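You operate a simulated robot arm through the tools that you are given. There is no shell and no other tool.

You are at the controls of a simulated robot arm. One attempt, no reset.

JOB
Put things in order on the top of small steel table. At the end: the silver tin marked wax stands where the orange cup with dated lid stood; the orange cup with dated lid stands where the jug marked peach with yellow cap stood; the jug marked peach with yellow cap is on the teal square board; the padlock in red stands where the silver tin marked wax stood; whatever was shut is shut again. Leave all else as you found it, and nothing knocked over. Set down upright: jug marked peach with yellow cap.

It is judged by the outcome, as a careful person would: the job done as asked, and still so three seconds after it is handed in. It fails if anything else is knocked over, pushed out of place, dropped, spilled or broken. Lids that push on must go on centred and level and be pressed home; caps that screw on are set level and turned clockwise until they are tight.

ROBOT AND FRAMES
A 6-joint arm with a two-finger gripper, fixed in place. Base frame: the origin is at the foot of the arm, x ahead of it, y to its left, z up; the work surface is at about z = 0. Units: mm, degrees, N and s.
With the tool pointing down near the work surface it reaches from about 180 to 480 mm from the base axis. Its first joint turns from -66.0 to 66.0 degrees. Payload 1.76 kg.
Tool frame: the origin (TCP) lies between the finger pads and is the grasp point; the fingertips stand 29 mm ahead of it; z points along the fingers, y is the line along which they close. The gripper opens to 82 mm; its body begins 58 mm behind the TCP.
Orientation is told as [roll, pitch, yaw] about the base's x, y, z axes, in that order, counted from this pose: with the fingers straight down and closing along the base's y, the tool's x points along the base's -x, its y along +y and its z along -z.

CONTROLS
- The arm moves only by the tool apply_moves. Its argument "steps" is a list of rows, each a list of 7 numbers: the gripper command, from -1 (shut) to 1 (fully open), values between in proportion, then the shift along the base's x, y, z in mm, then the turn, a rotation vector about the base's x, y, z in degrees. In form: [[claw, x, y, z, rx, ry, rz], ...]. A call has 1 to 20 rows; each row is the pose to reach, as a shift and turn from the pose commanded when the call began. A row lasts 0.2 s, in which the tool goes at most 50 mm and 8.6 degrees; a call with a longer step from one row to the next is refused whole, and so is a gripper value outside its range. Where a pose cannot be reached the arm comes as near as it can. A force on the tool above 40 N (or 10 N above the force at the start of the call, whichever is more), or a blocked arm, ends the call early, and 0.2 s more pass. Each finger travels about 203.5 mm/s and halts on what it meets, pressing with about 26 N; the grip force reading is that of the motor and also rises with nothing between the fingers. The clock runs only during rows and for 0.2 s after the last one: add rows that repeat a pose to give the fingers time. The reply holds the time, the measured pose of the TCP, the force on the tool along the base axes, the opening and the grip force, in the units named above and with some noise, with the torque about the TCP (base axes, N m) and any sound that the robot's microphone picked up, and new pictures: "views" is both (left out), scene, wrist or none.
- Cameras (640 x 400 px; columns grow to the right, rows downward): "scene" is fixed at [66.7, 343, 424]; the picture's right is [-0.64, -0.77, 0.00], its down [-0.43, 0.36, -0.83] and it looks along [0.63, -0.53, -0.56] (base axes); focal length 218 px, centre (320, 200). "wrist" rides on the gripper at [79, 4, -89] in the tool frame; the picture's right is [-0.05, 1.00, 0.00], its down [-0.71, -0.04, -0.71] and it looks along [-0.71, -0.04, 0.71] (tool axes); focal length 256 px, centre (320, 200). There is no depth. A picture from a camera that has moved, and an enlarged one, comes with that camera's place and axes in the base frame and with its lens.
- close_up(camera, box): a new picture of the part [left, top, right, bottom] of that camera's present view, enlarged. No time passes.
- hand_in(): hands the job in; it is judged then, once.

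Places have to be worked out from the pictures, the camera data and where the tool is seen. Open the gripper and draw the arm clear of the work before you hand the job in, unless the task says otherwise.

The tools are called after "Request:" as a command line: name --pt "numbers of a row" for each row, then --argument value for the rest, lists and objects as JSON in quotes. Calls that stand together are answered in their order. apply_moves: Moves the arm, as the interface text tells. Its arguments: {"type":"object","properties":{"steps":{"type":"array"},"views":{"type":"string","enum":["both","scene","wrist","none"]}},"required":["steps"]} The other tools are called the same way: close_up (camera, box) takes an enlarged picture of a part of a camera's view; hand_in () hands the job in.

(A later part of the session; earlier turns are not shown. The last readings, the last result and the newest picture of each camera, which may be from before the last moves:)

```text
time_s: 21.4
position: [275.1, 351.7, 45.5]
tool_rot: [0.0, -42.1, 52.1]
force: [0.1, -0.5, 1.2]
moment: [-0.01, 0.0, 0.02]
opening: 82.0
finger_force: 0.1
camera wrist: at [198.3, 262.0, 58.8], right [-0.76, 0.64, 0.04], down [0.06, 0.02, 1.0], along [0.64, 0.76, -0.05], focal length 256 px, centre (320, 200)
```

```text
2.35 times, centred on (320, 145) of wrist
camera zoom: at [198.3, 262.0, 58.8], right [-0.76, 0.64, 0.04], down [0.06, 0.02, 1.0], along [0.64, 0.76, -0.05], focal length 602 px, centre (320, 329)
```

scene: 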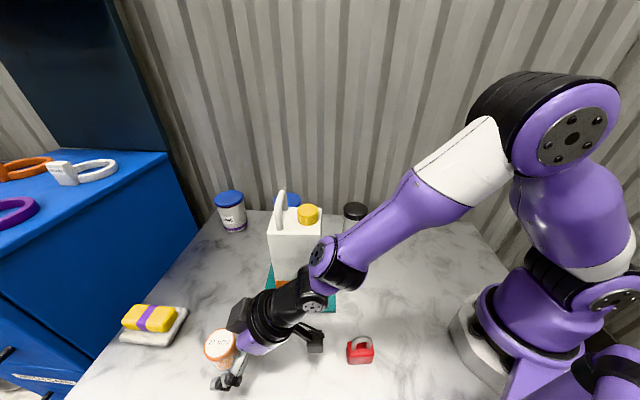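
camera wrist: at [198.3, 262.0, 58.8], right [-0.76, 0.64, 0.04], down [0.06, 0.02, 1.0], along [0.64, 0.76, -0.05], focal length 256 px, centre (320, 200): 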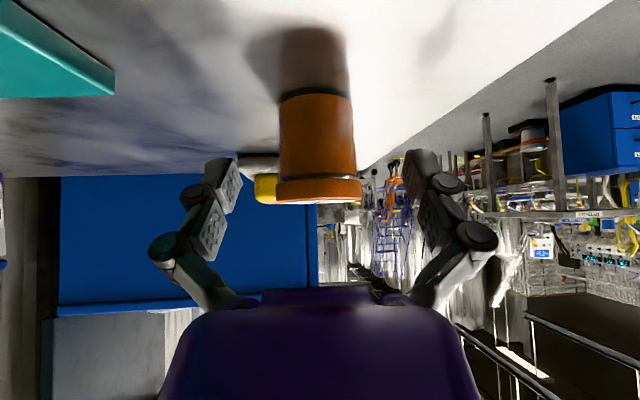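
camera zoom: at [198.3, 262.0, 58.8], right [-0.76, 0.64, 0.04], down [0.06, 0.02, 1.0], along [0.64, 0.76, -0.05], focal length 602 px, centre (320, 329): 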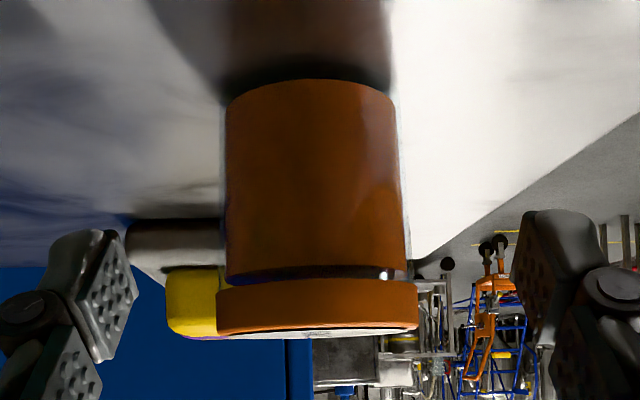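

The cup's body is well framed between the pads, and the lid edge is clearly above the grip line. I'll descend the last 14 mm and then close on the body.

Request:
apply_moves --pt "1 0 0 -7 0 0 0" --pt "1 0 0 -14.3 0 0 0" --pt "1 0 0 -14.3 0 0 0" --pt "0.4 0 0 -14.3 0 0 0" --pt "0 0 0 -14.3 0 0 0" --pt "0 0 0 -14.3 0 0 0" --views "both"

Request:
close_up --camera "wrist" --box '[200, 60, 440, 230]'

Request:
close_up --camera "scene" --box '[190, 310, 310, 400]'

```text
time_s: 22.8
position: [275.4, 352.7, 30.4]
tool_rot: [-0.1, -42.2, 52.1]
force: [0.6, -0.3, 0.3]
moment: [-0.01, -0.01, -0.02]
opening: 41.9
finger_force: 0.4
camera wrist: at [198.1, 262.8, 44.3], right [-0.76, 0.64, 0.04], down [0.06, 0.02, 1.0], along [0.64, 0.76, -0.05], focal length 256 px, centre (320, 200)
```

scene: 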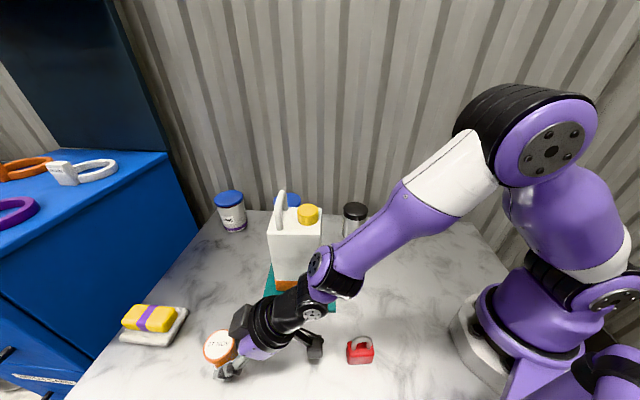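
wrist: 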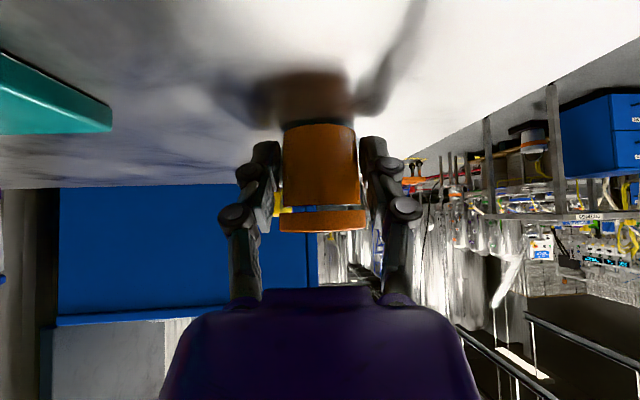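

```text
2.35 times, centred on (320, 145) of wrist
camera zoom: at [198.1, 262.8, 44.3], right [-0.76, 0.64, 0.04], down [0.06, 0.02, 1.0], along [0.64, 0.76, -0.05], focal length 602 px, centre (320, 329)
```

zoom: 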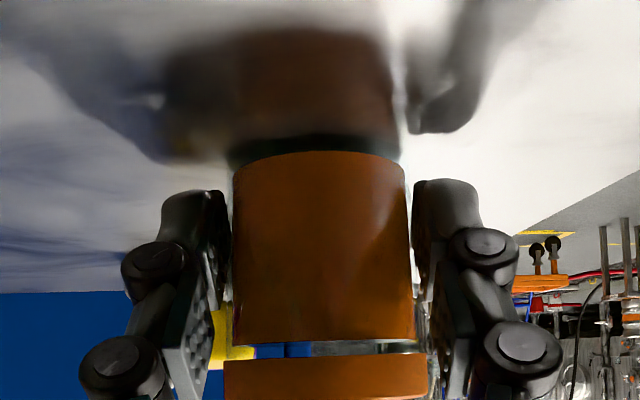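

```text
4.44 times, centred on (250, 355) of scene
camera zoom: at [66.7, 343.0, 424.0], right [-0.64, -0.77, 0.0], down [-0.43, 0.36, -0.83], along [0.63, -0.53, -0.56], focal length 970 px, centre (631, -489)
```

zoom: 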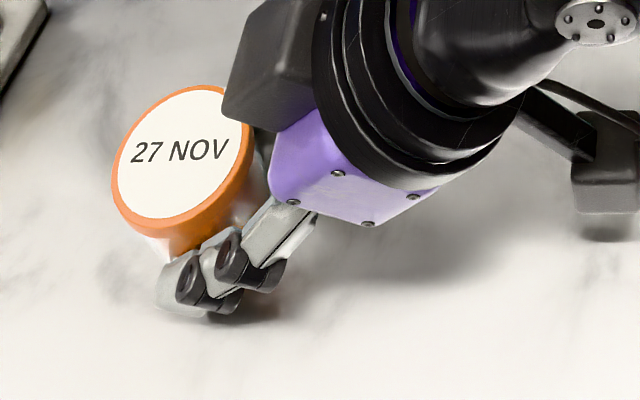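

The fingers are at 42 mm on either side of the body, below the lid. I'll close fully on the body.

Request:
apply_moves --pt "-0.2 0 0 0 0 0 0" --pt "-1 0 0 0 0 0 0" --pt "-1 0 0 0 0 0 0" --pt "-1 0 0 0 0 0 0" --views "both"

Request:
close_up --camera "wrist" --box '[200, 60, 440, 250]'

Request:
close_up --camera "scene" --box '[190, 310, 310, 400]'

```text
time_s: 23.8
position: [275.5, 353.0, 30.6]
tool_rot: [0.0, -42.1, 52.0]
force: [-0.6, -0.1, 1.8]
moment: [0.01, 0.03, 0.04]
opening: 40.6
finger_force: 26.2
camera wrist: at [198.1, 262.8, 44.3], right [-0.76, 0.64, 0.04], down [0.06, 0.02, 1.0], along [0.64, 0.76, -0.05], focal length 256 px, centre (320, 200)
```

scene: 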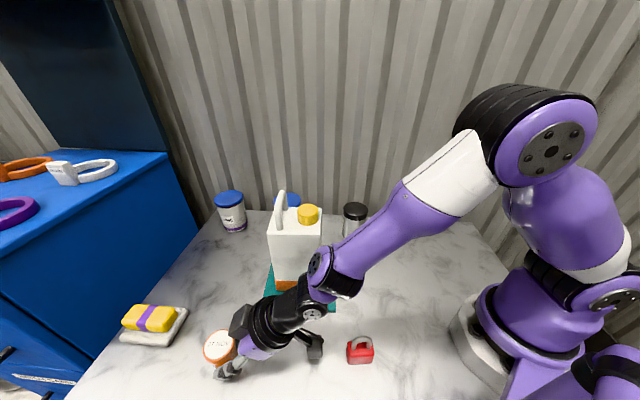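
wrist: 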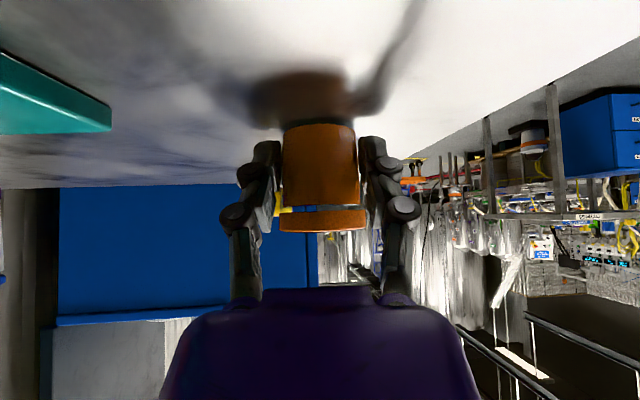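

```text
2.11 times, centred on (320, 155) of wrist
camera zoom: at [198.1, 262.8, 44.3], right [-0.76, 0.64, 0.04], down [0.06, 0.02, 1.0], along [0.64, 0.76, -0.05], focal length 539 px, centre (320, 295)
```

zoom: 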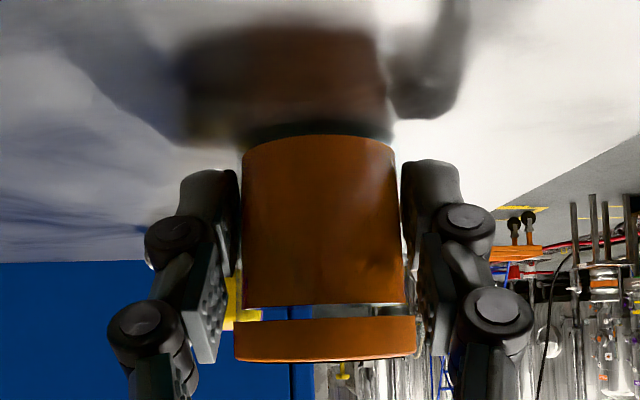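

```text
4.44 times, centred on (250, 355) of scene
camera zoom: at [66.7, 343.0, 424.0], right [-0.64, -0.77, 0.0], down [-0.43, 0.36, -0.83], along [0.63, -0.53, -0.56], focal length 970 px, centre (631, -489)
```

zoom: 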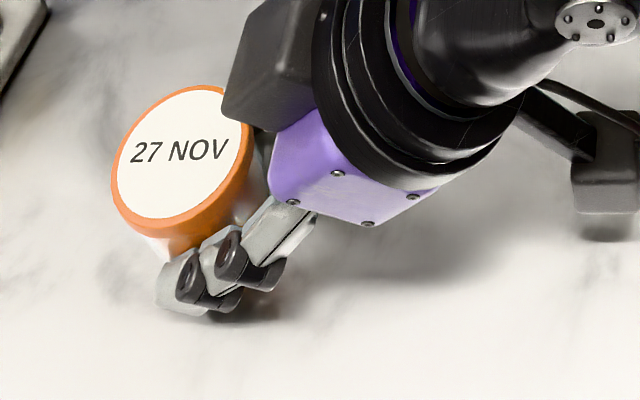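

The grip stopped at 40.6 mm with 26 N on the cup body. I'll lift slowly and check that the cup and lid come up together.

Request:
apply_moves --pt "-1 0 0 3 0 0 0" --pt "-1 0 0 8 0 0 0" --pt "-1 0 0 15 0 0 0" --pt "-1 0 0 22 0 0 0" --pt "-1 0 0 22 0 0 0" --views "both"

Request:
close_up --camera "wrist" --box '[200, 60, 440, 250]'

Request:
close_up --camera "scene" --box '[190, 310, 310, 400]'

```text
time_s: 25.0
position: [276.3, 352.5, 52.4]
tool_rot: [0.1, -42.2, 52.1]
force: [-0.6, 0.2, -0.7]
moment: [-0.04, 0.02, 0.0]
opening: 40.6
finger_force: 26.3
camera wrist: at [199.2, 262.3, 66.3], right [-0.76, 0.64, 0.04], down [0.06, 0.02, 1.0], along [0.64, 0.76, -0.05], focal length 256 px, centre (320, 200)
```

scene: 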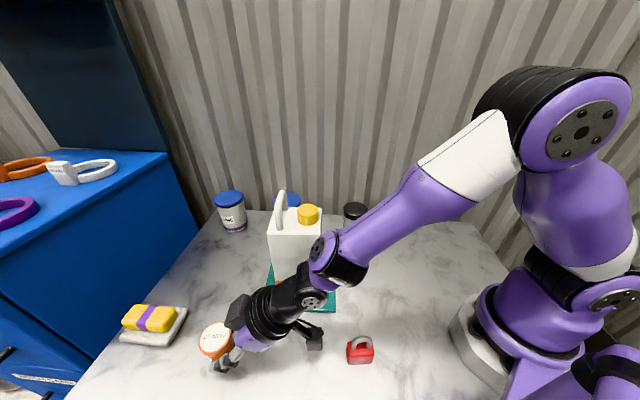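
wrist: 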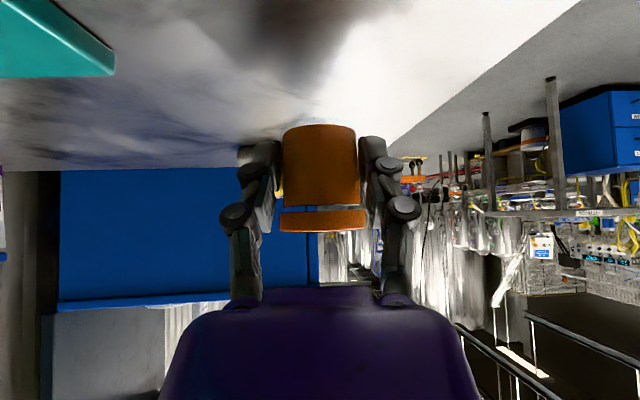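

```text
2.11 times, centred on (320, 155) of wrist
camera zoom: at [199.2, 262.3, 66.3], right [-0.76, 0.64, 0.04], down [0.06, 0.02, 1.0], along [0.64, 0.76, -0.05], focal length 539 px, centre (320, 295)
```

zoom: 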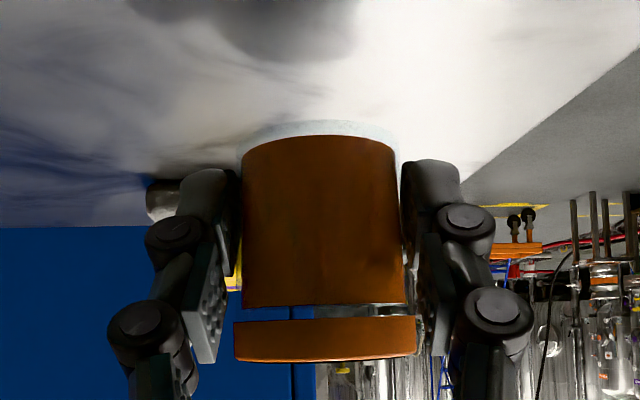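

```text
4.44 times, centred on (250, 355) of scene
camera zoom: at [66.7, 343.0, 424.0], right [-0.64, -0.77, 0.0], down [-0.43, 0.36, -0.83], along [0.63, -0.53, -0.56], focal length 970 px, centre (631, -489)
```

zoom: 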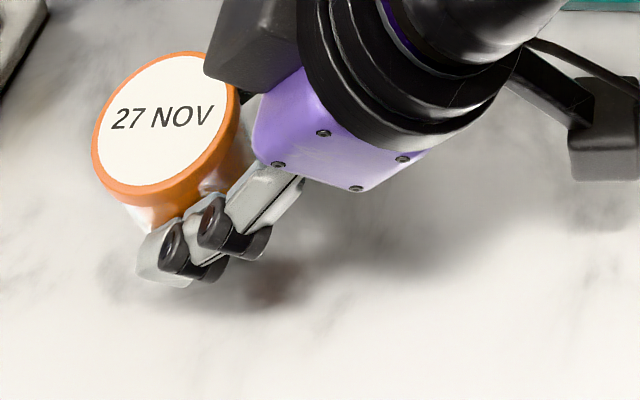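

The cup with its lid is held securely and is light. I'll raise it above jug height and carry it around toward the jug's old spot, turning the tilted tool about the vertical as I go.

Request:
apply_moves --pt "-1 0 0 30 0 0 0" --pt "-1 0 0 65 0 0 0" --pt "-1 -5 -7 100 0 0 0" --pt "-1 -15 -20 140 0 0 0" --pt "-1 -25 -33 175 0 0 -4" --pt "-1 -35 -48 205 0 0 -12" --pt "-1 -42 -75 212 0 0 -20" --pt "-1 -45 -105 212 0 0 -28" --pt "-1 -45 -135 212 0 0 -36" --pt "-1 -42 -165 212 0 0 -44" --pt "-1 -35 -195 212 0 0 -52" --pt "-1 -28 -225 212 0 0 -60" --pt "-1 -20 -255 212 0 0 -68" --pt "-1 -15 -285 212 0 0 -76" --pt "-1 -13 -315 212 0 0 -84" --pt "-1 -12 -345 212 0 0 -92" --pt "-1 -14 -375 212 0 0 -100" --pt "-1 -18 -400 211 0 0 -108" --pt "-1 -25 -424 209 0 0 -116" --pt "-1 -25 -424 209 0 0 -116" --views "both"

```text
time_s: 29.2
position: [251.4, -69.4, 261.7]
tool_rot: [0.1, -42.1, -63.9]
force: [-0.1, -0.8, -1.2]
moment: [0.02, 0.0, 0.02]
opening: 40.4
finger_force: 26.3
out of reach, approached as far as the arm can: row 7, 8, 9, 10, 11, 12
camera wrist: at [202.6, 39.7, 275.8], right [0.91, 0.4, 0.04], down [-0.01, -0.06, 1.0], along [0.4, -0.91, -0.05], focal length 256 px, centre (320, 200)
```

scene: 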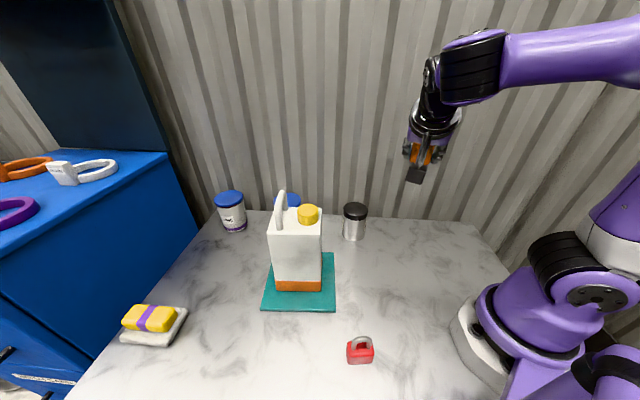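
wrist: 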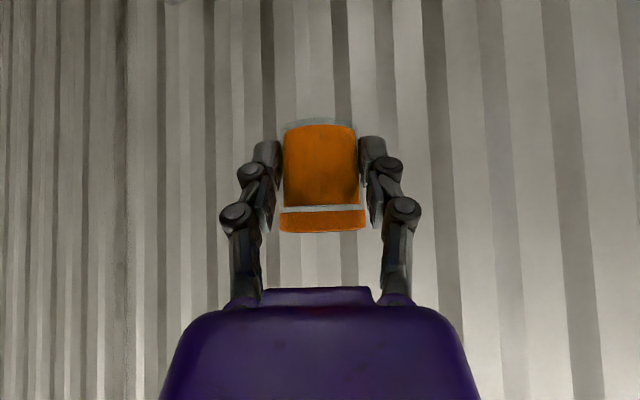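

The cup is still held level and the jug stands undisturbed. I'll continue to the jug's old place (about 184, -159) with yaw -110° and stop at a hover height of about 70 mm.

Request:
apply_moves --pt "-1 -8 -10 -15 0 0 -7" --pt "-1 -18 -22 -35 0 0 -15" --pt "-1 -28 -36 -60 0 0 -23" --pt "-1 -40 -50 -85 0 0 -31" --pt "-1 -52 -64 -110 0 0 -39" --pt "-1 -62 -77.7 -135 0 0 -46" --pt "-1 -62 -77.7 -162 0 0 -46" --pt "-1 -62 -77.7 -162 0 0 -46" --views "both"

```text
time_s: 31.0
position: [185.7, -147.2, 99.9]
tool_rot: [0.1, -41.9, -110.0]
force: [0.1, 0.8, -0.7]
moment: [0.01, 0.01, 0.04]
opening: 40.5
finger_force: 26.4
camera wrist: at [230.4, -37.0, 113.7], right [0.93, -0.38, 0.04], down [-0.05, -0.03, 1.0], along [-0.38, -0.93, -0.05], focal length 256 px, centre (320, 200)
```

scene: 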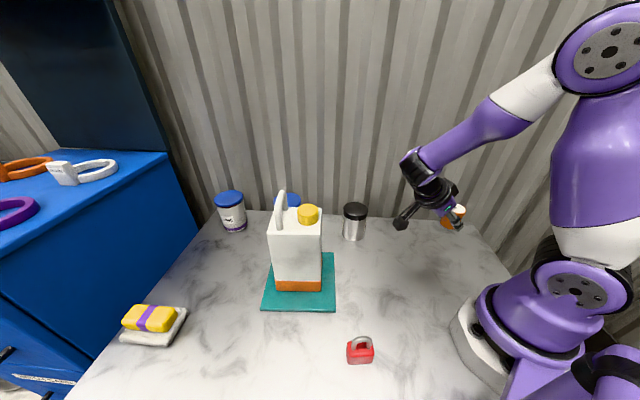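
wrist: 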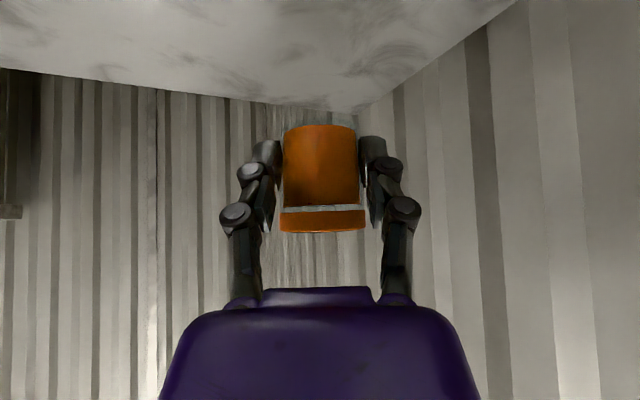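

The pose is good, with the cup level above the target. I'll lower to just above the table.

Request:
apply_moves --pt "-1 0 0 -18 0 0 0" --pt "-1 0 0 -36 0 0 0" --pt "-1 0 0 -52 0 0 0" --pt "-1 0 0 -62 0 0 0" --pt "-1 0 0 -66 0 0 0" --pt "-1 0 0 -66 0 0 0" --views "both"

Request:
close_up --camera "scene" --box '[380, 190, 500, 270]'

Request:
close_up --camera "wrist" --box '[200, 60, 440, 250]'

```text
time_s: 32.4
position: [187.9, -147.6, 33.3]
tool_rot: [0.0, -42.1, -109.9]
force: [0.7, 0.0, -0.7]
moment: [0.0, 0.0, -0.03]
opening: 40.3
finger_force: 26.0
camera wrist: at [232.3, -36.4, 47.4], right [0.93, -0.38, 0.04], down [-0.05, -0.03, 1.0], along [-0.38, -0.93, -0.05], focal length 256 px, centre (320, 200)
```

scene: 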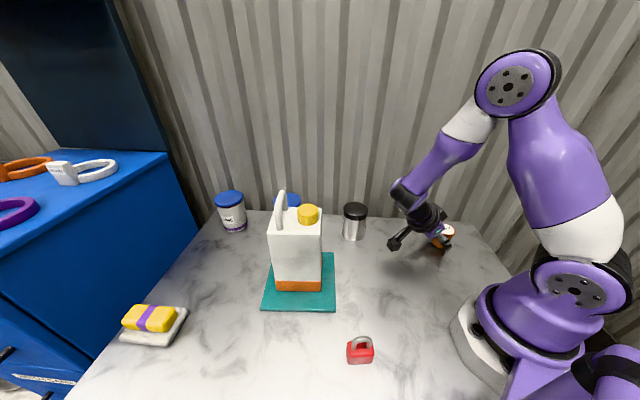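
wrist: 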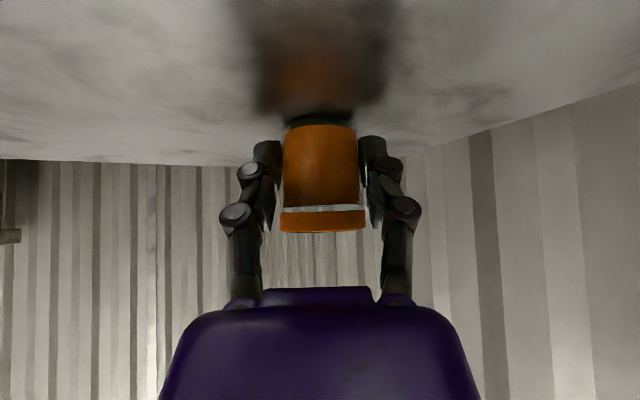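

```text
5.00 times, centred on (440, 230) of scene
camera zoom: at [66.7, 343.0, 424.0], right [-0.64, -0.77, 0.0], down [-0.43, 0.36, -0.83], along [0.63, -0.53, -0.56], focal length 1092 px, centre (-280, 50)
```

zoom: 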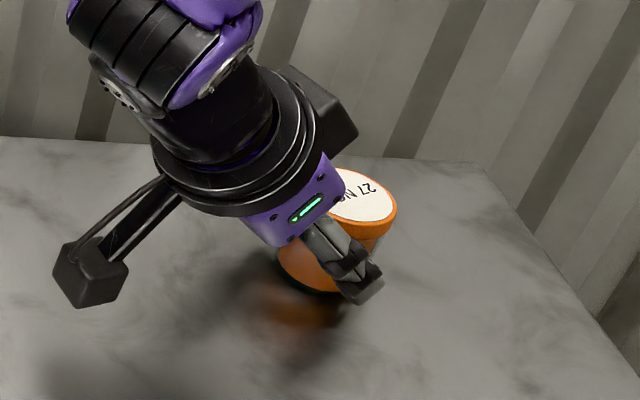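

```text
2.11 times, centred on (320, 155) of wrist
camera zoom: at [232.3, -36.4, 47.4], right [0.93, -0.38, 0.04], down [-0.05, -0.03, 1.0], along [-0.38, -0.93, -0.05], focal length 539 px, centre (320, 295)
```

zoom: 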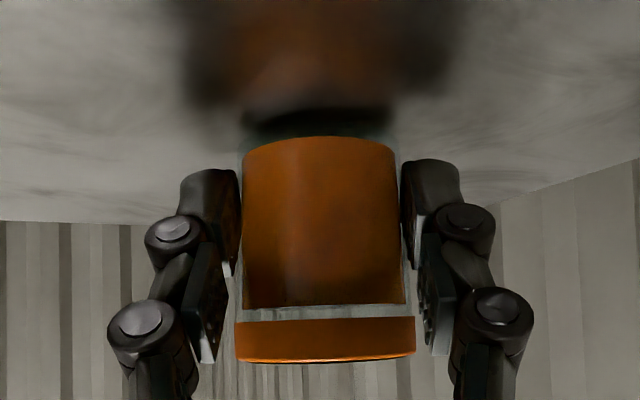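

The cup is upright about 3 mm above the table. I'll lower gently to contact.

Request:
apply_moves --pt "-1 0 0 -1 0 0 0" --pt "-1 0 0 -2 0 0 0" --pt "-1 0 0 -3 0 0 0" --pt "-1 0 0 -3 0 0 0" --views "none"

```text
time_s: 33.4
position: [187.4, -147.9, 31.2]
tool_rot: [0.0, -42.1, -109.9]
force: [0.1, 0.6, 0.1]
moment: [-0.03, -0.08, 0.02]
opening: 40.1
finger_force: 26.1
```

Request:
apply_moves --pt "-1 0 0 -0.4 0 0 0" --pt "-1 0 0 -0.8 0 0 0" --pt "-1 0 0 -0.8 0 0 0" --views "wrist"

```text
time_s: 34.2
position: [187.6, -147.6, 30.9]
tool_rot: [0.1, -42.1, -109.9]
force: [-1.8, 2.1, 17.0]
moment: [-0.2, 0.09, -0.04]
opening: 40.7
finger_force: 26.4
camera wrist: at [232.1, -36.9, 43.7], right [0.93, -0.38, 0.04], down [-0.05, -0.03, 1.0], along [-0.38, -0.93, -0.05], focal length 256 px, centre (320, 200)
```

wrist: 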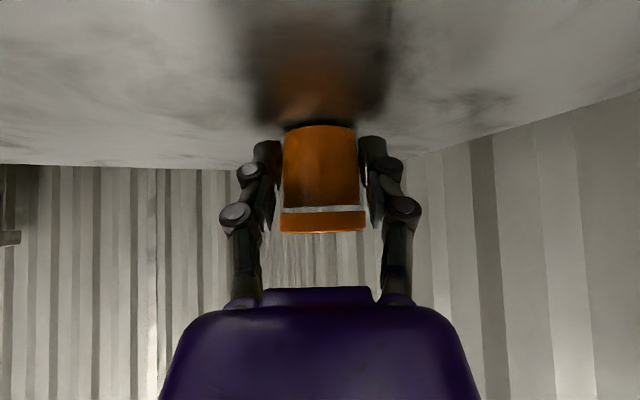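

The cup is on the table (17 N contact). I'll relieve the pressure, open, and rise straight up.

Request:
apply_moves --pt "-1 0 0 0.7 0 0 0" --pt "-1 0 0 0.7 0 0 0" --pt "0.2 0 0 0.7 0 0 0" --pt "0.7 0 0 0.7 0 0 0" --pt "0.8 0 0 0.7 0 0 0" --views "both"

Request:
close_up --camera "wrist" --box '[200, 60, 440, 250]'

```text
time_s: 35.4
position: [188.1, -146.2, 29.9]
tool_rot: [0.0, -42.1, -109.9]
force: [-0.3, 0.1, -1.1]
moment: [-0.04, 0.02, -0.03]
opening: 74.2
finger_force: 0.1
camera wrist: at [231.8, -37.1, 44.3], right [0.93, -0.38, 0.04], down [-0.05, -0.03, 1.0], along [-0.38, -0.93, -0.05], focal length 256 px, centre (320, 200)
```

scene: 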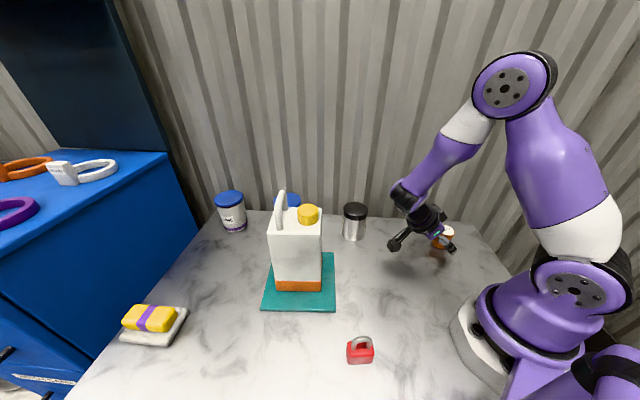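
wrist: 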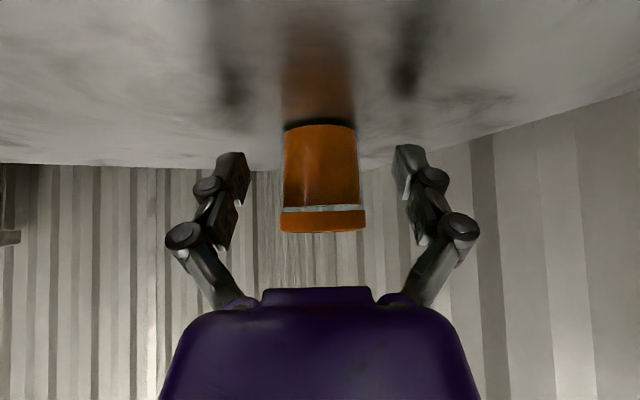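

```text
2.11 times, centred on (320, 155) of wrist
camera zoom: at [231.8, -37.1, 44.3], right [0.93, -0.38, 0.04], down [-0.05, -0.03, 1.0], along [-0.38, -0.93, -0.05], focal length 539 px, centre (320, 295)
```

zoom: 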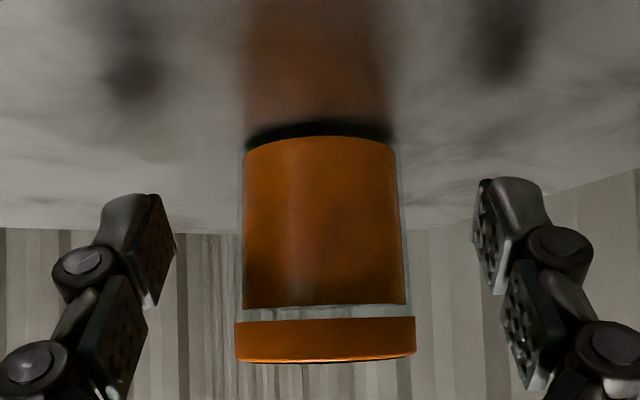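

The cup stands upright at the jug's old spot with its lid on. I'll rise straight up, then return the tool to vertical at height.

Request:
apply_moves --pt "0.8 0 0 20 0 0 0" --pt "0.8 0 0 50 0 0 0" --pt "1 0 0 85 0 0 0" --pt "1 3 5 115 0 0 0" --pt "1 10 15 140 5.6 -2.1 0" --pt "1 20 25 155 11.3 -4.1 0" --pt "1 30 37 170 16.9 -6.2 0" --pt "1 40 49 180 22.6 -8.2 0" --pt "1 50 60 190 28.2 -10.3 0" --pt "1 56 66 197 33.9 -12.3 0" --pt "1 60 70 200 39.5 -14.4 0" --pt "1 60 70 200 39.5 -14.4 0" --views "both"

Request:
close_up --camera "scene" --box '[380, 190, 500, 270]'

```text
time_s: 38.0
position: [248.4, -78.6, 231.1]
tool_rot: [0.0, 0.0, -110.1]
force: [0.5, -0.3, 1.2]
moment: [-0.01, -0.01, 0.0]
opening: 81.9
finger_force: 0.1
camera wrist: at [278.2, -4.6, 319.9], right [0.92, -0.39, 0.0], down [-0.28, -0.65, 0.71], along [-0.28, -0.65, -0.71], focal length 256 px, centre (320, 200)
```

scene: 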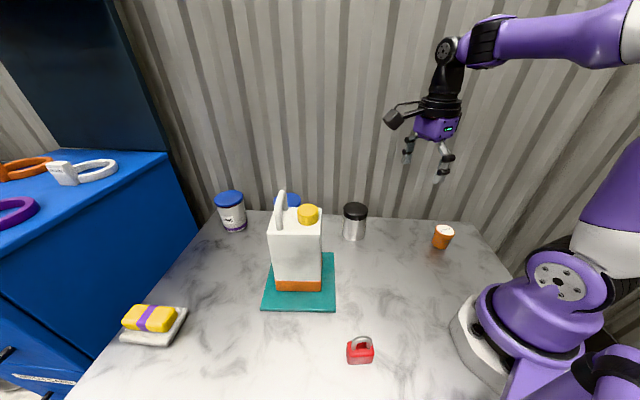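
wrist: 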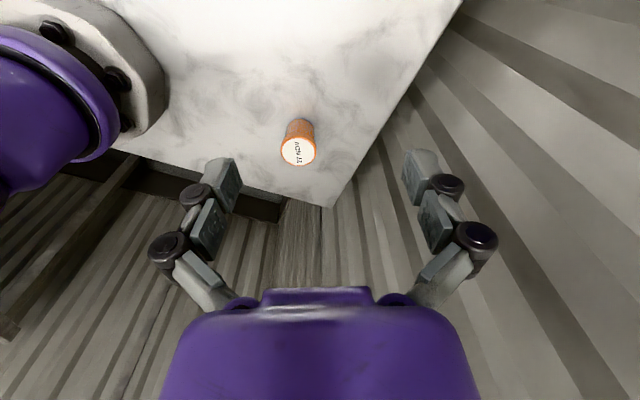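

```text
5.00 times, centred on (440, 230) of scene
camera zoom: at [66.7, 343.0, 424.0], right [-0.64, -0.77, 0.0], down [-0.43, 0.36, -0.83], along [0.63, -0.53, -0.56], focal length 1092 px, centre (-280, 50)
```

zoom: 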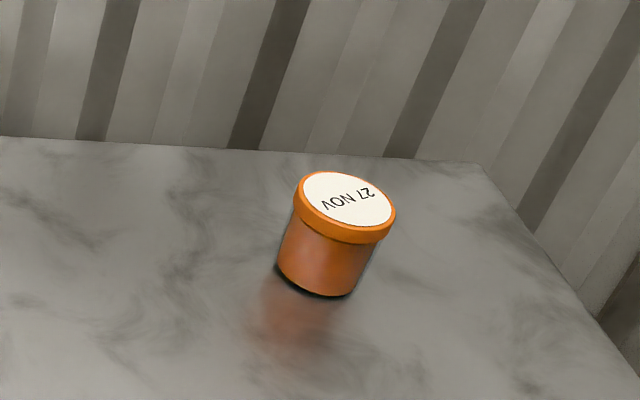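

The cup is upright with its lid on at about (184.7, -159.5) by the wrist camera, matching the jug's old centre. Next is the silver tin near (351.5, -12.3): I'll rotate the tool to yaw -20° and hover above it.

Request:
apply_moves --pt "1 4 4 0 0 0 7.5" --pt "1 10 8 0 0 0 15" --pt "1 18 14 0 0 0 22.5" --pt "1 27 20 0 0 0 30" --pt "1 37 26 -5 0 0 37.5" --pt "1 47 32 -10 0 0 45" --pt "1 58 38 -15 0 0 52.5" --pt "1 69 45 -22 0 0 60" --pt "1 80 52 -30 0 0 67.5" --pt "1 90 58 -40 0 0 75" --pt "1 98 63 -50 0 0 82.5" --pt "1 103.4 65.7 -60 0 0 90" --pt "1 103.4 65.7 -60 0 0 90" --pt "1 103.4 65.7 -60 0 0 90" --views "both"

Request:
close_up --camera "wrist" --box '[220, 0, 420, 200]'

```text
time_s: 41.0
position: [351.6, -11.2, 171.4]
tool_rot: [0.1, 0.0, -19.8]
force: [-0.8, -0.1, -0.4]
moment: [-0.01, 0.02, 0.02]
opening: 81.9
finger_force: 0.0
camera wrist: at [277.7, 19.5, 261.3], right [0.39, 0.92, 0.0], down [0.65, -0.28, 0.71], along [0.65, -0.28, -0.71], focal length 256 px, centre (320, 200)
```

scene: 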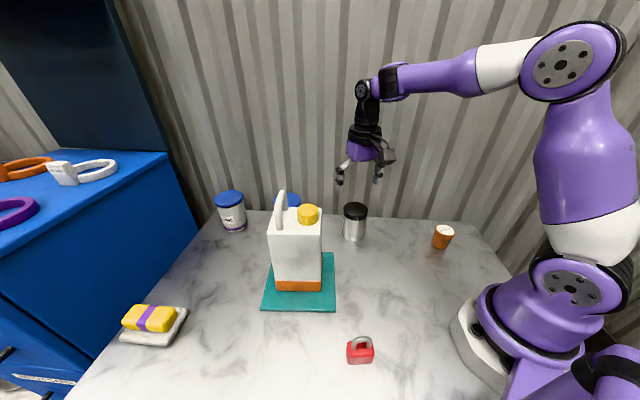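
wrist: 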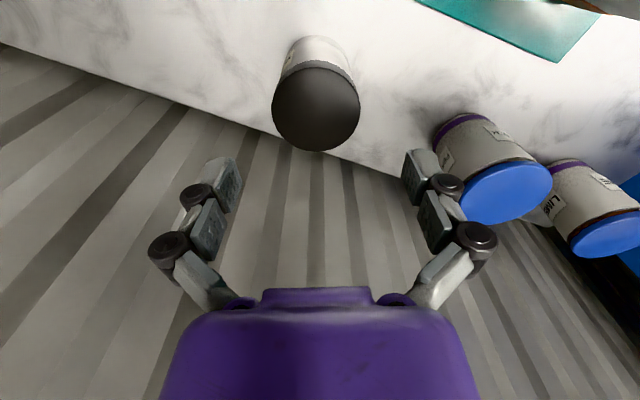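

```text
2.00 times, centred on (320, 100) of wrist
camera zoom: at [277.7, 19.5, 261.3], right [0.39, 0.92, 0.0], down [0.65, -0.28, 0.71], along [0.65, -0.28, -0.71], focal length 512 px, centre (320, 400)
```

zoom: 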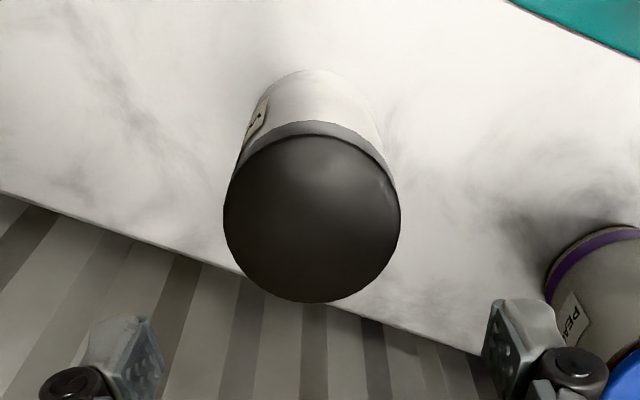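

The tin's lid centre appears about 3 mm off in tool y, putting the tin near (351.5, -14). I'll correct by (0.6, -2.5) and descend so the pads take the body below the lid (TCP z ≈ 42).

Request:
apply_moves --pt "1 0.6 -2.5 -20 0 0 0" --pt "1 0.6 -2.5 -45 0 0 0" --pt "1 0.6 -2.5 -70 0 0 0" --pt "1 0.6 -2.5 -95 0 0 0" --pt "1 0.6 -2.5 -115 0 0 0" --pt "1 0.6 -2.5 -128.5 0 0 0" --pt "1 0.6 -2.5 -128.5 0 0 0" --views "both"

Request:
close_up --camera "wrist" --box '[200, 100, 440, 290]'

Request:
close_up --camera "scene" --box '[310, 160, 420, 250]'

```text
time_s: 42.6
position: [352.0, -14.6, 43.3]
tool_rot: [0.1, 0.0, -19.9]
force: [-0.1, 0.4, 0.4]
moment: [0.01, -0.02, -0.02]
opening: 81.9
finger_force: 0.0
camera wrist: at [278.4, 17.0, 132.6], right [0.39, 0.92, 0.0], down [0.65, -0.28, 0.71], along [0.65, -0.28, -0.71], focal length 256 px, centre (320, 200)
```

scene: 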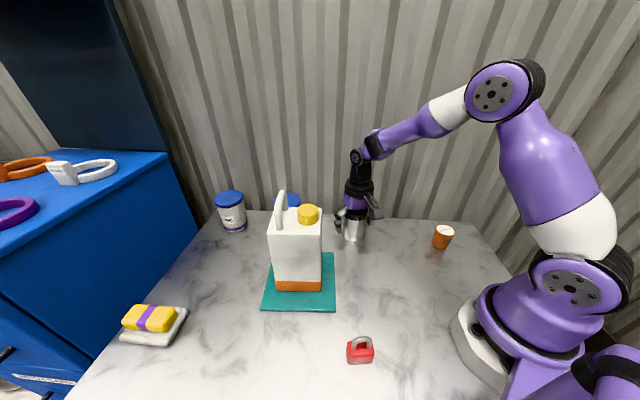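
wrist: 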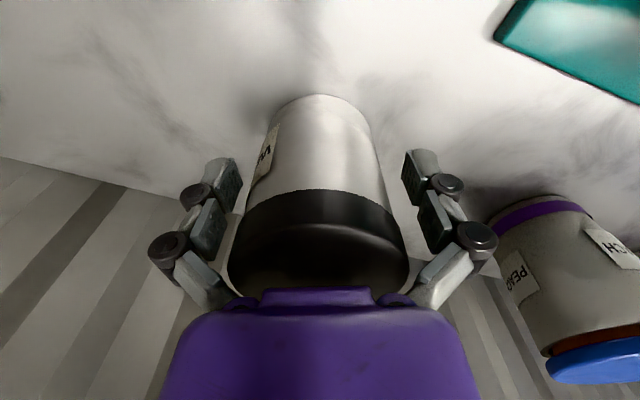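

```text
2.11 times, centred on (320, 195) of wrist
camera zoom: at [278.4, 17.0, 132.6], right [0.39, 0.92, 0.0], down [0.65, -0.28, 0.71], along [0.65, -0.28, -0.71], focal length 539 px, centre (320, 210)
```

zoom: 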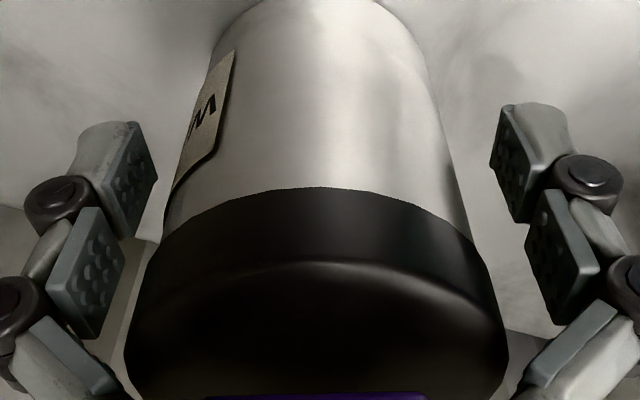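

```text
4.44 times, centred on (365, 205) of scene
camera zoom: at [66.7, 343.0, 424.0], right [-0.64, -0.77, 0.0], down [-0.43, 0.36, -0.83], along [0.63, -0.53, -0.56], focal length 970 px, centre (120, 178)
```

zoom: 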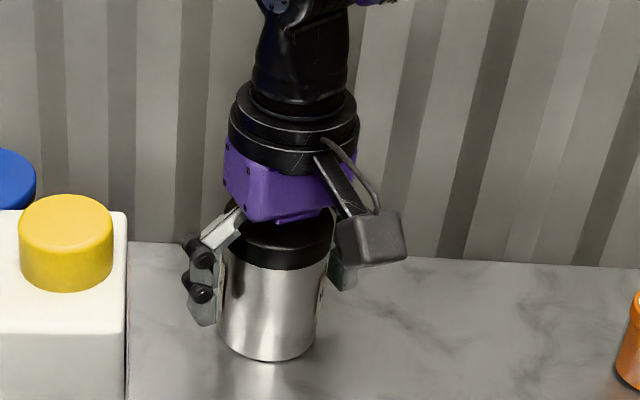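

The fingers straddle the tin body. I'll drop 3 mm more to keep the pads below the lid, then close.

Request:
apply_moves --pt "1 0 0 -3 0 0 0" --pt "1 0 0 -3 0 0 0" --pt "0.6 0 0 -3 0 0 0" --pt "-1 0 0 -3 0 0 0" --pt "-1 0 0 -3 0 0 0" --pt "-1 0 0 -3 0 0 0" --views "both"

Request:
close_up --camera "wrist" --box '[200, 100, 440, 290]'

Request:
close_up --camera "scene" --box '[310, 160, 420, 250]'

```text
time_s: 43.4
position: [353.1, -15.7, 41.6]
tool_rot: [0.1, -0.7, -20.1]
force: [-4.3, -1.0, 32.2]
moment: [-0.06, -0.26, -0.03]
opening: 72.2
finger_force: 25.3
stopped in row 4: the force on the tool passed its limit at 42 N (the readings are from after the stop); the commanded pose is now the measured one
camera wrist: at [279.5, 16.8, 132.5], right [0.39, 0.92, 0.0], down [0.64, -0.28, 0.72], along [0.66, -0.28, -0.7], focal length 256 px, centre (320, 200)
```

scene: 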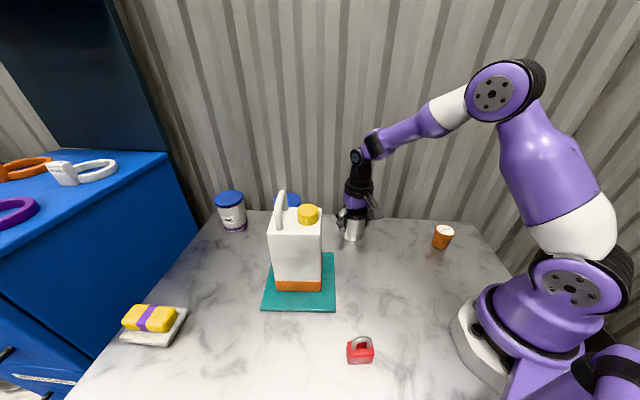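
wrist: 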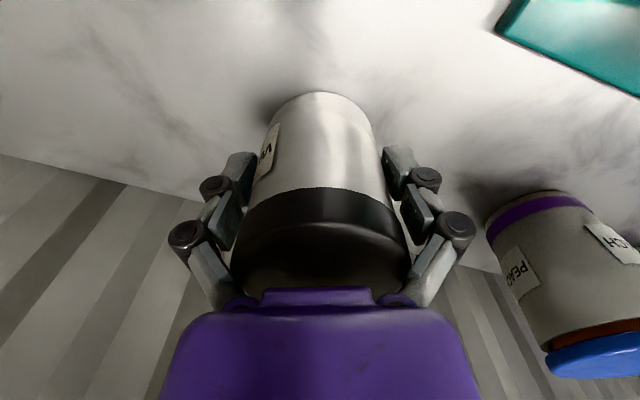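

```text
2.11 times, centred on (320, 195) of wrist
camera zoom: at [279.5, 16.8, 132.5], right [0.39, 0.92, 0.0], down [0.64, -0.28, 0.72], along [0.66, -0.28, -0.7], focal length 539 px, centre (320, 210)
```

zoom: 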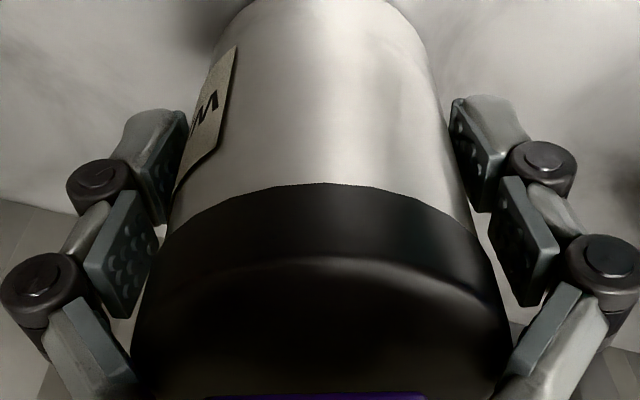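

```text
4.44 times, centred on (365, 205) of scene
camera zoom: at [66.6, 343.0, 424.0], right [-0.64, -0.77, 0.0], down [-0.43, 0.36, -0.83], along [0.63, -0.53, -0.56], focal length 970 px, centre (120, 178)
```

zoom: 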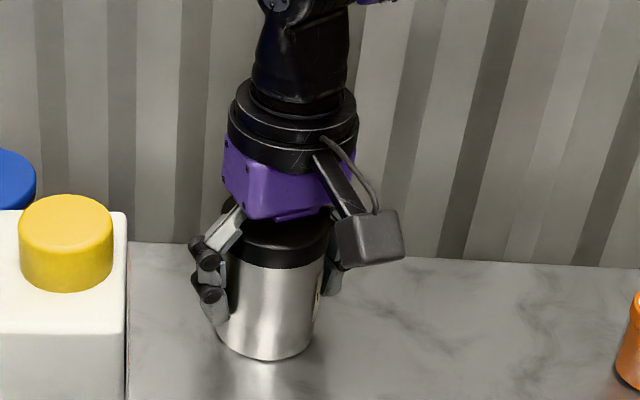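

The sloped upper finger links met the lid's rim, so the closing stopped on force with the tin still upright. A straight-down grasp won't suit this lidded tin, so I'll open, back off upward, and use a tilted grasp on the body instead.

Request:
apply_moves --pt "1 0 0 0 0 0 0" --pt "1 0 0 0 0 0 0" --pt "1 0 0 4 0 0 0" --pt "1 0 0 25 0 0 0" --pt "1 0 0 55 0 0 0" --pt "1 0 0 90 0 0 0" --pt "1 0 0 120 0 0 0" --pt "1 0 0 120 0 0 0" --views "both"

Request:
close_up --camera "wrist" --box '[220, 0, 420, 200]'

Request:
close_up --camera "scene" --box '[335, 195, 375, 245]'

```text
time_s: 45.2
position: [353.0, -17.3, 160.2]
tool_rot: [0.1, -0.2, -20.1]
force: [0.5, 0.6, -0.3]
moment: [0.01, 0.0, -0.01]
opening: 81.9
finger_force: 0.0
camera wrist: at [278.6, 15.1, 249.4], right [0.39, 0.92, 0.0], down [0.65, -0.28, 0.71], along [0.65, -0.28, -0.7], focal length 256 px, centre (320, 200)
```

scene: 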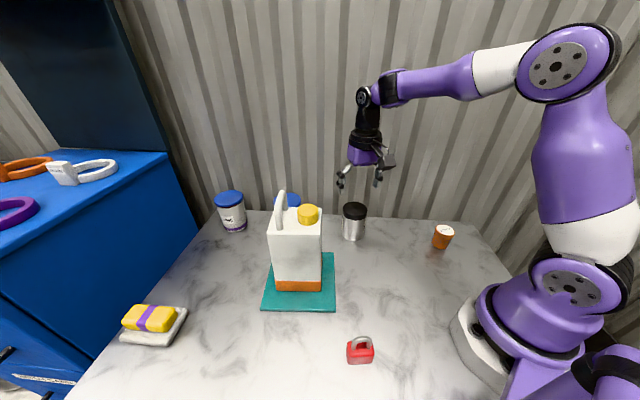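
wrist: 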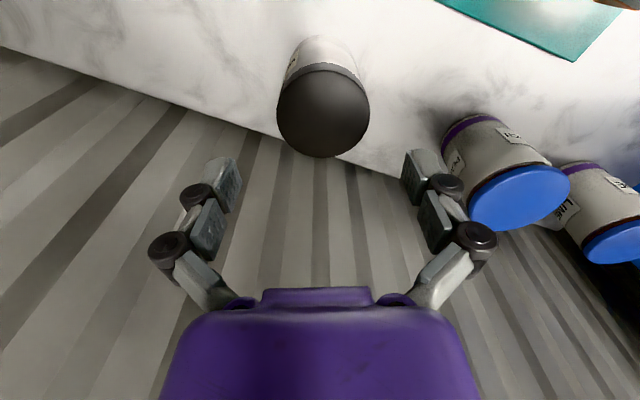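

```text
2.00 times, centred on (320, 100) of wrist
camera zoom: at [278.6, 15.1, 249.4], right [0.39, 0.92, 0.0], down [0.65, -0.28, 0.71], along [0.65, -0.28, -0.7], focal length 512 px, centre (320, 400)
```

zoom: 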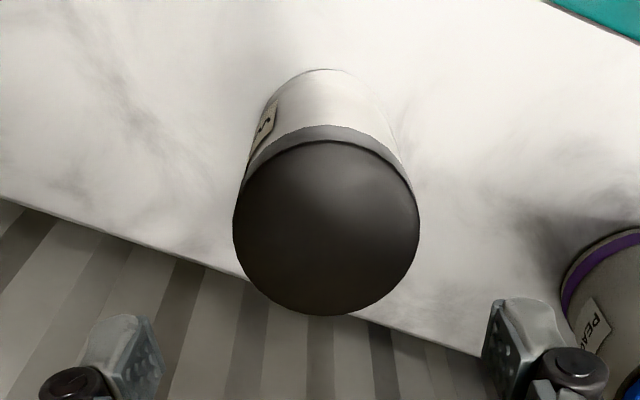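

```text
8.00 times, centred on (355, 220) of scene
camera zoom: at [66.7, 343.0, 424.0], right [-0.64, -0.77, 0.0], down [-0.43, 0.36, -0.83], along [0.63, -0.53, -0.56], focal length 1747 px, centre (40, 40)
```

zoom: 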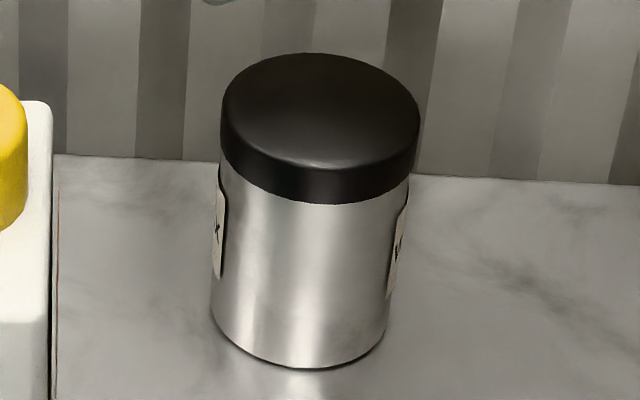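

The tin is upright with its lid seated, shifted only 1–2 mm. I'll square the yaw to 0° and rise a bit, ready for a 50° tilt.

Request:
apply_moves --pt "1 -3 0 8 0 0 7" --pt "1 -6 1 16 0 0 14" --pt "1 -10 2 24 0 0 20.1" --pt "1 -10 2 24 0 0 20.1" --views "none"

```text
time_s: 46.2
position: [342.7, -13.3, 185.8]
tool_rot: [0.1, -0.4, 0.1]
force: [-0.5, 0.0, 0.6]
moment: [0.01, 0.02, -0.03]
opening: 82.0
finger_force: 0.0
```

Now I'll tilt 50° about the closing axis (approach direction +x) while lowering to a hover above the tin.

Request:
apply_moves --pt "1 0 0 0 0 -7.1 0" --pt "1 0 0 0 0 -14.2 0" --pt "1 0 0 0 0 -21.3 0" --pt "1 0 0 -5 0 -28.4 0" --pt "1 0 0 -12 0 -35.5 0" --pt "1 1 0 -22 0 -42.6 0" --pt "1 1.4 -0.1 -35 0 -49.6 0" --pt "1 1.4 -0.1 -35 0 -49.6 0" --pt "1 1.4 -0.1 -35 0 -49.6 0" --views "both"

Request:
close_up --camera "wrist" --box '[200, 0, 440, 200]'

Request:
close_up --camera "scene" --box '[310, 140, 440, 260]'

```text
time_s: 48.2
position: [344.5, -13.1, 152.1]
tool_rot: [0.0, -50.0, 0.0]
force: [0.5, 0.3, 0.3]
moment: [0.03, 0.0, 0.02]
opening: 81.9
finger_force: 0.0
camera wrist: at [223.8, -8.7, 148.8], right [0.03, 1.0, 0.04], down [-0.09, -0.04, 1.0], along [1.0, -0.04, 0.09], focal length 256 px, centre (320, 200)
```

scene: 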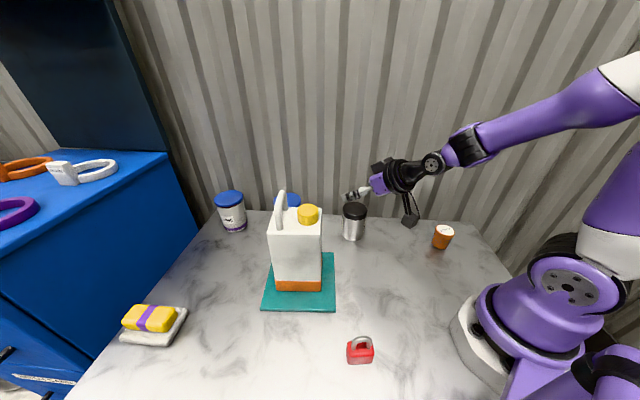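
wrist: 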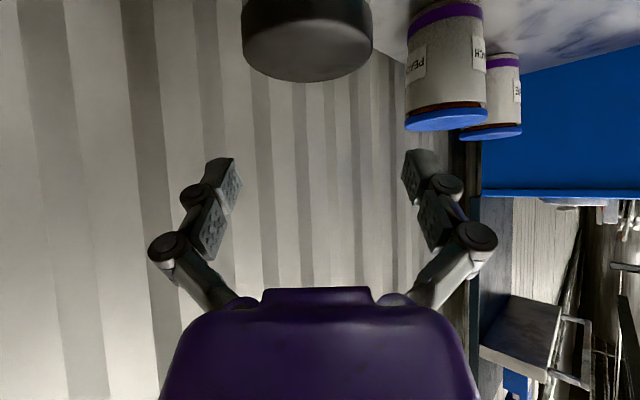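

```text
2.00 times, centred on (320, 100) of wrist
camera zoom: at [223.8, -8.7, 148.8], right [0.03, 1.0, 0.04], down [-0.09, -0.04, 1.0], along [1.0, -0.04, 0.09], focal length 512 px, centre (320, 400)
```

zoom: 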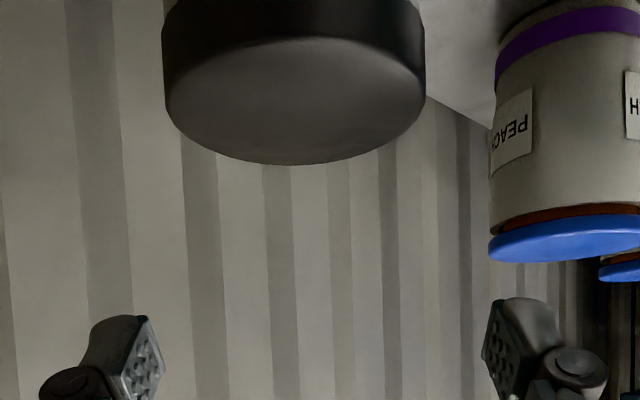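

```text
3.33 times, centred on (375, 200) of scene
camera zoom: at [66.7, 343.0, 424.0], right [-0.64, -0.77, 0.0], down [-0.43, 0.36, -0.83], along [0.63, -0.53, -0.56], focal length 728 px, centre (137, 200)
```

zoom: 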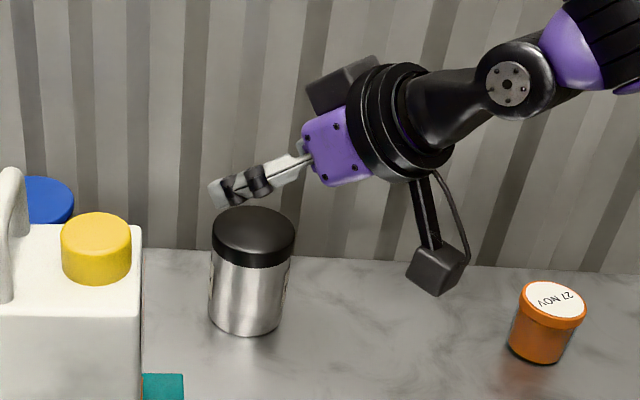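

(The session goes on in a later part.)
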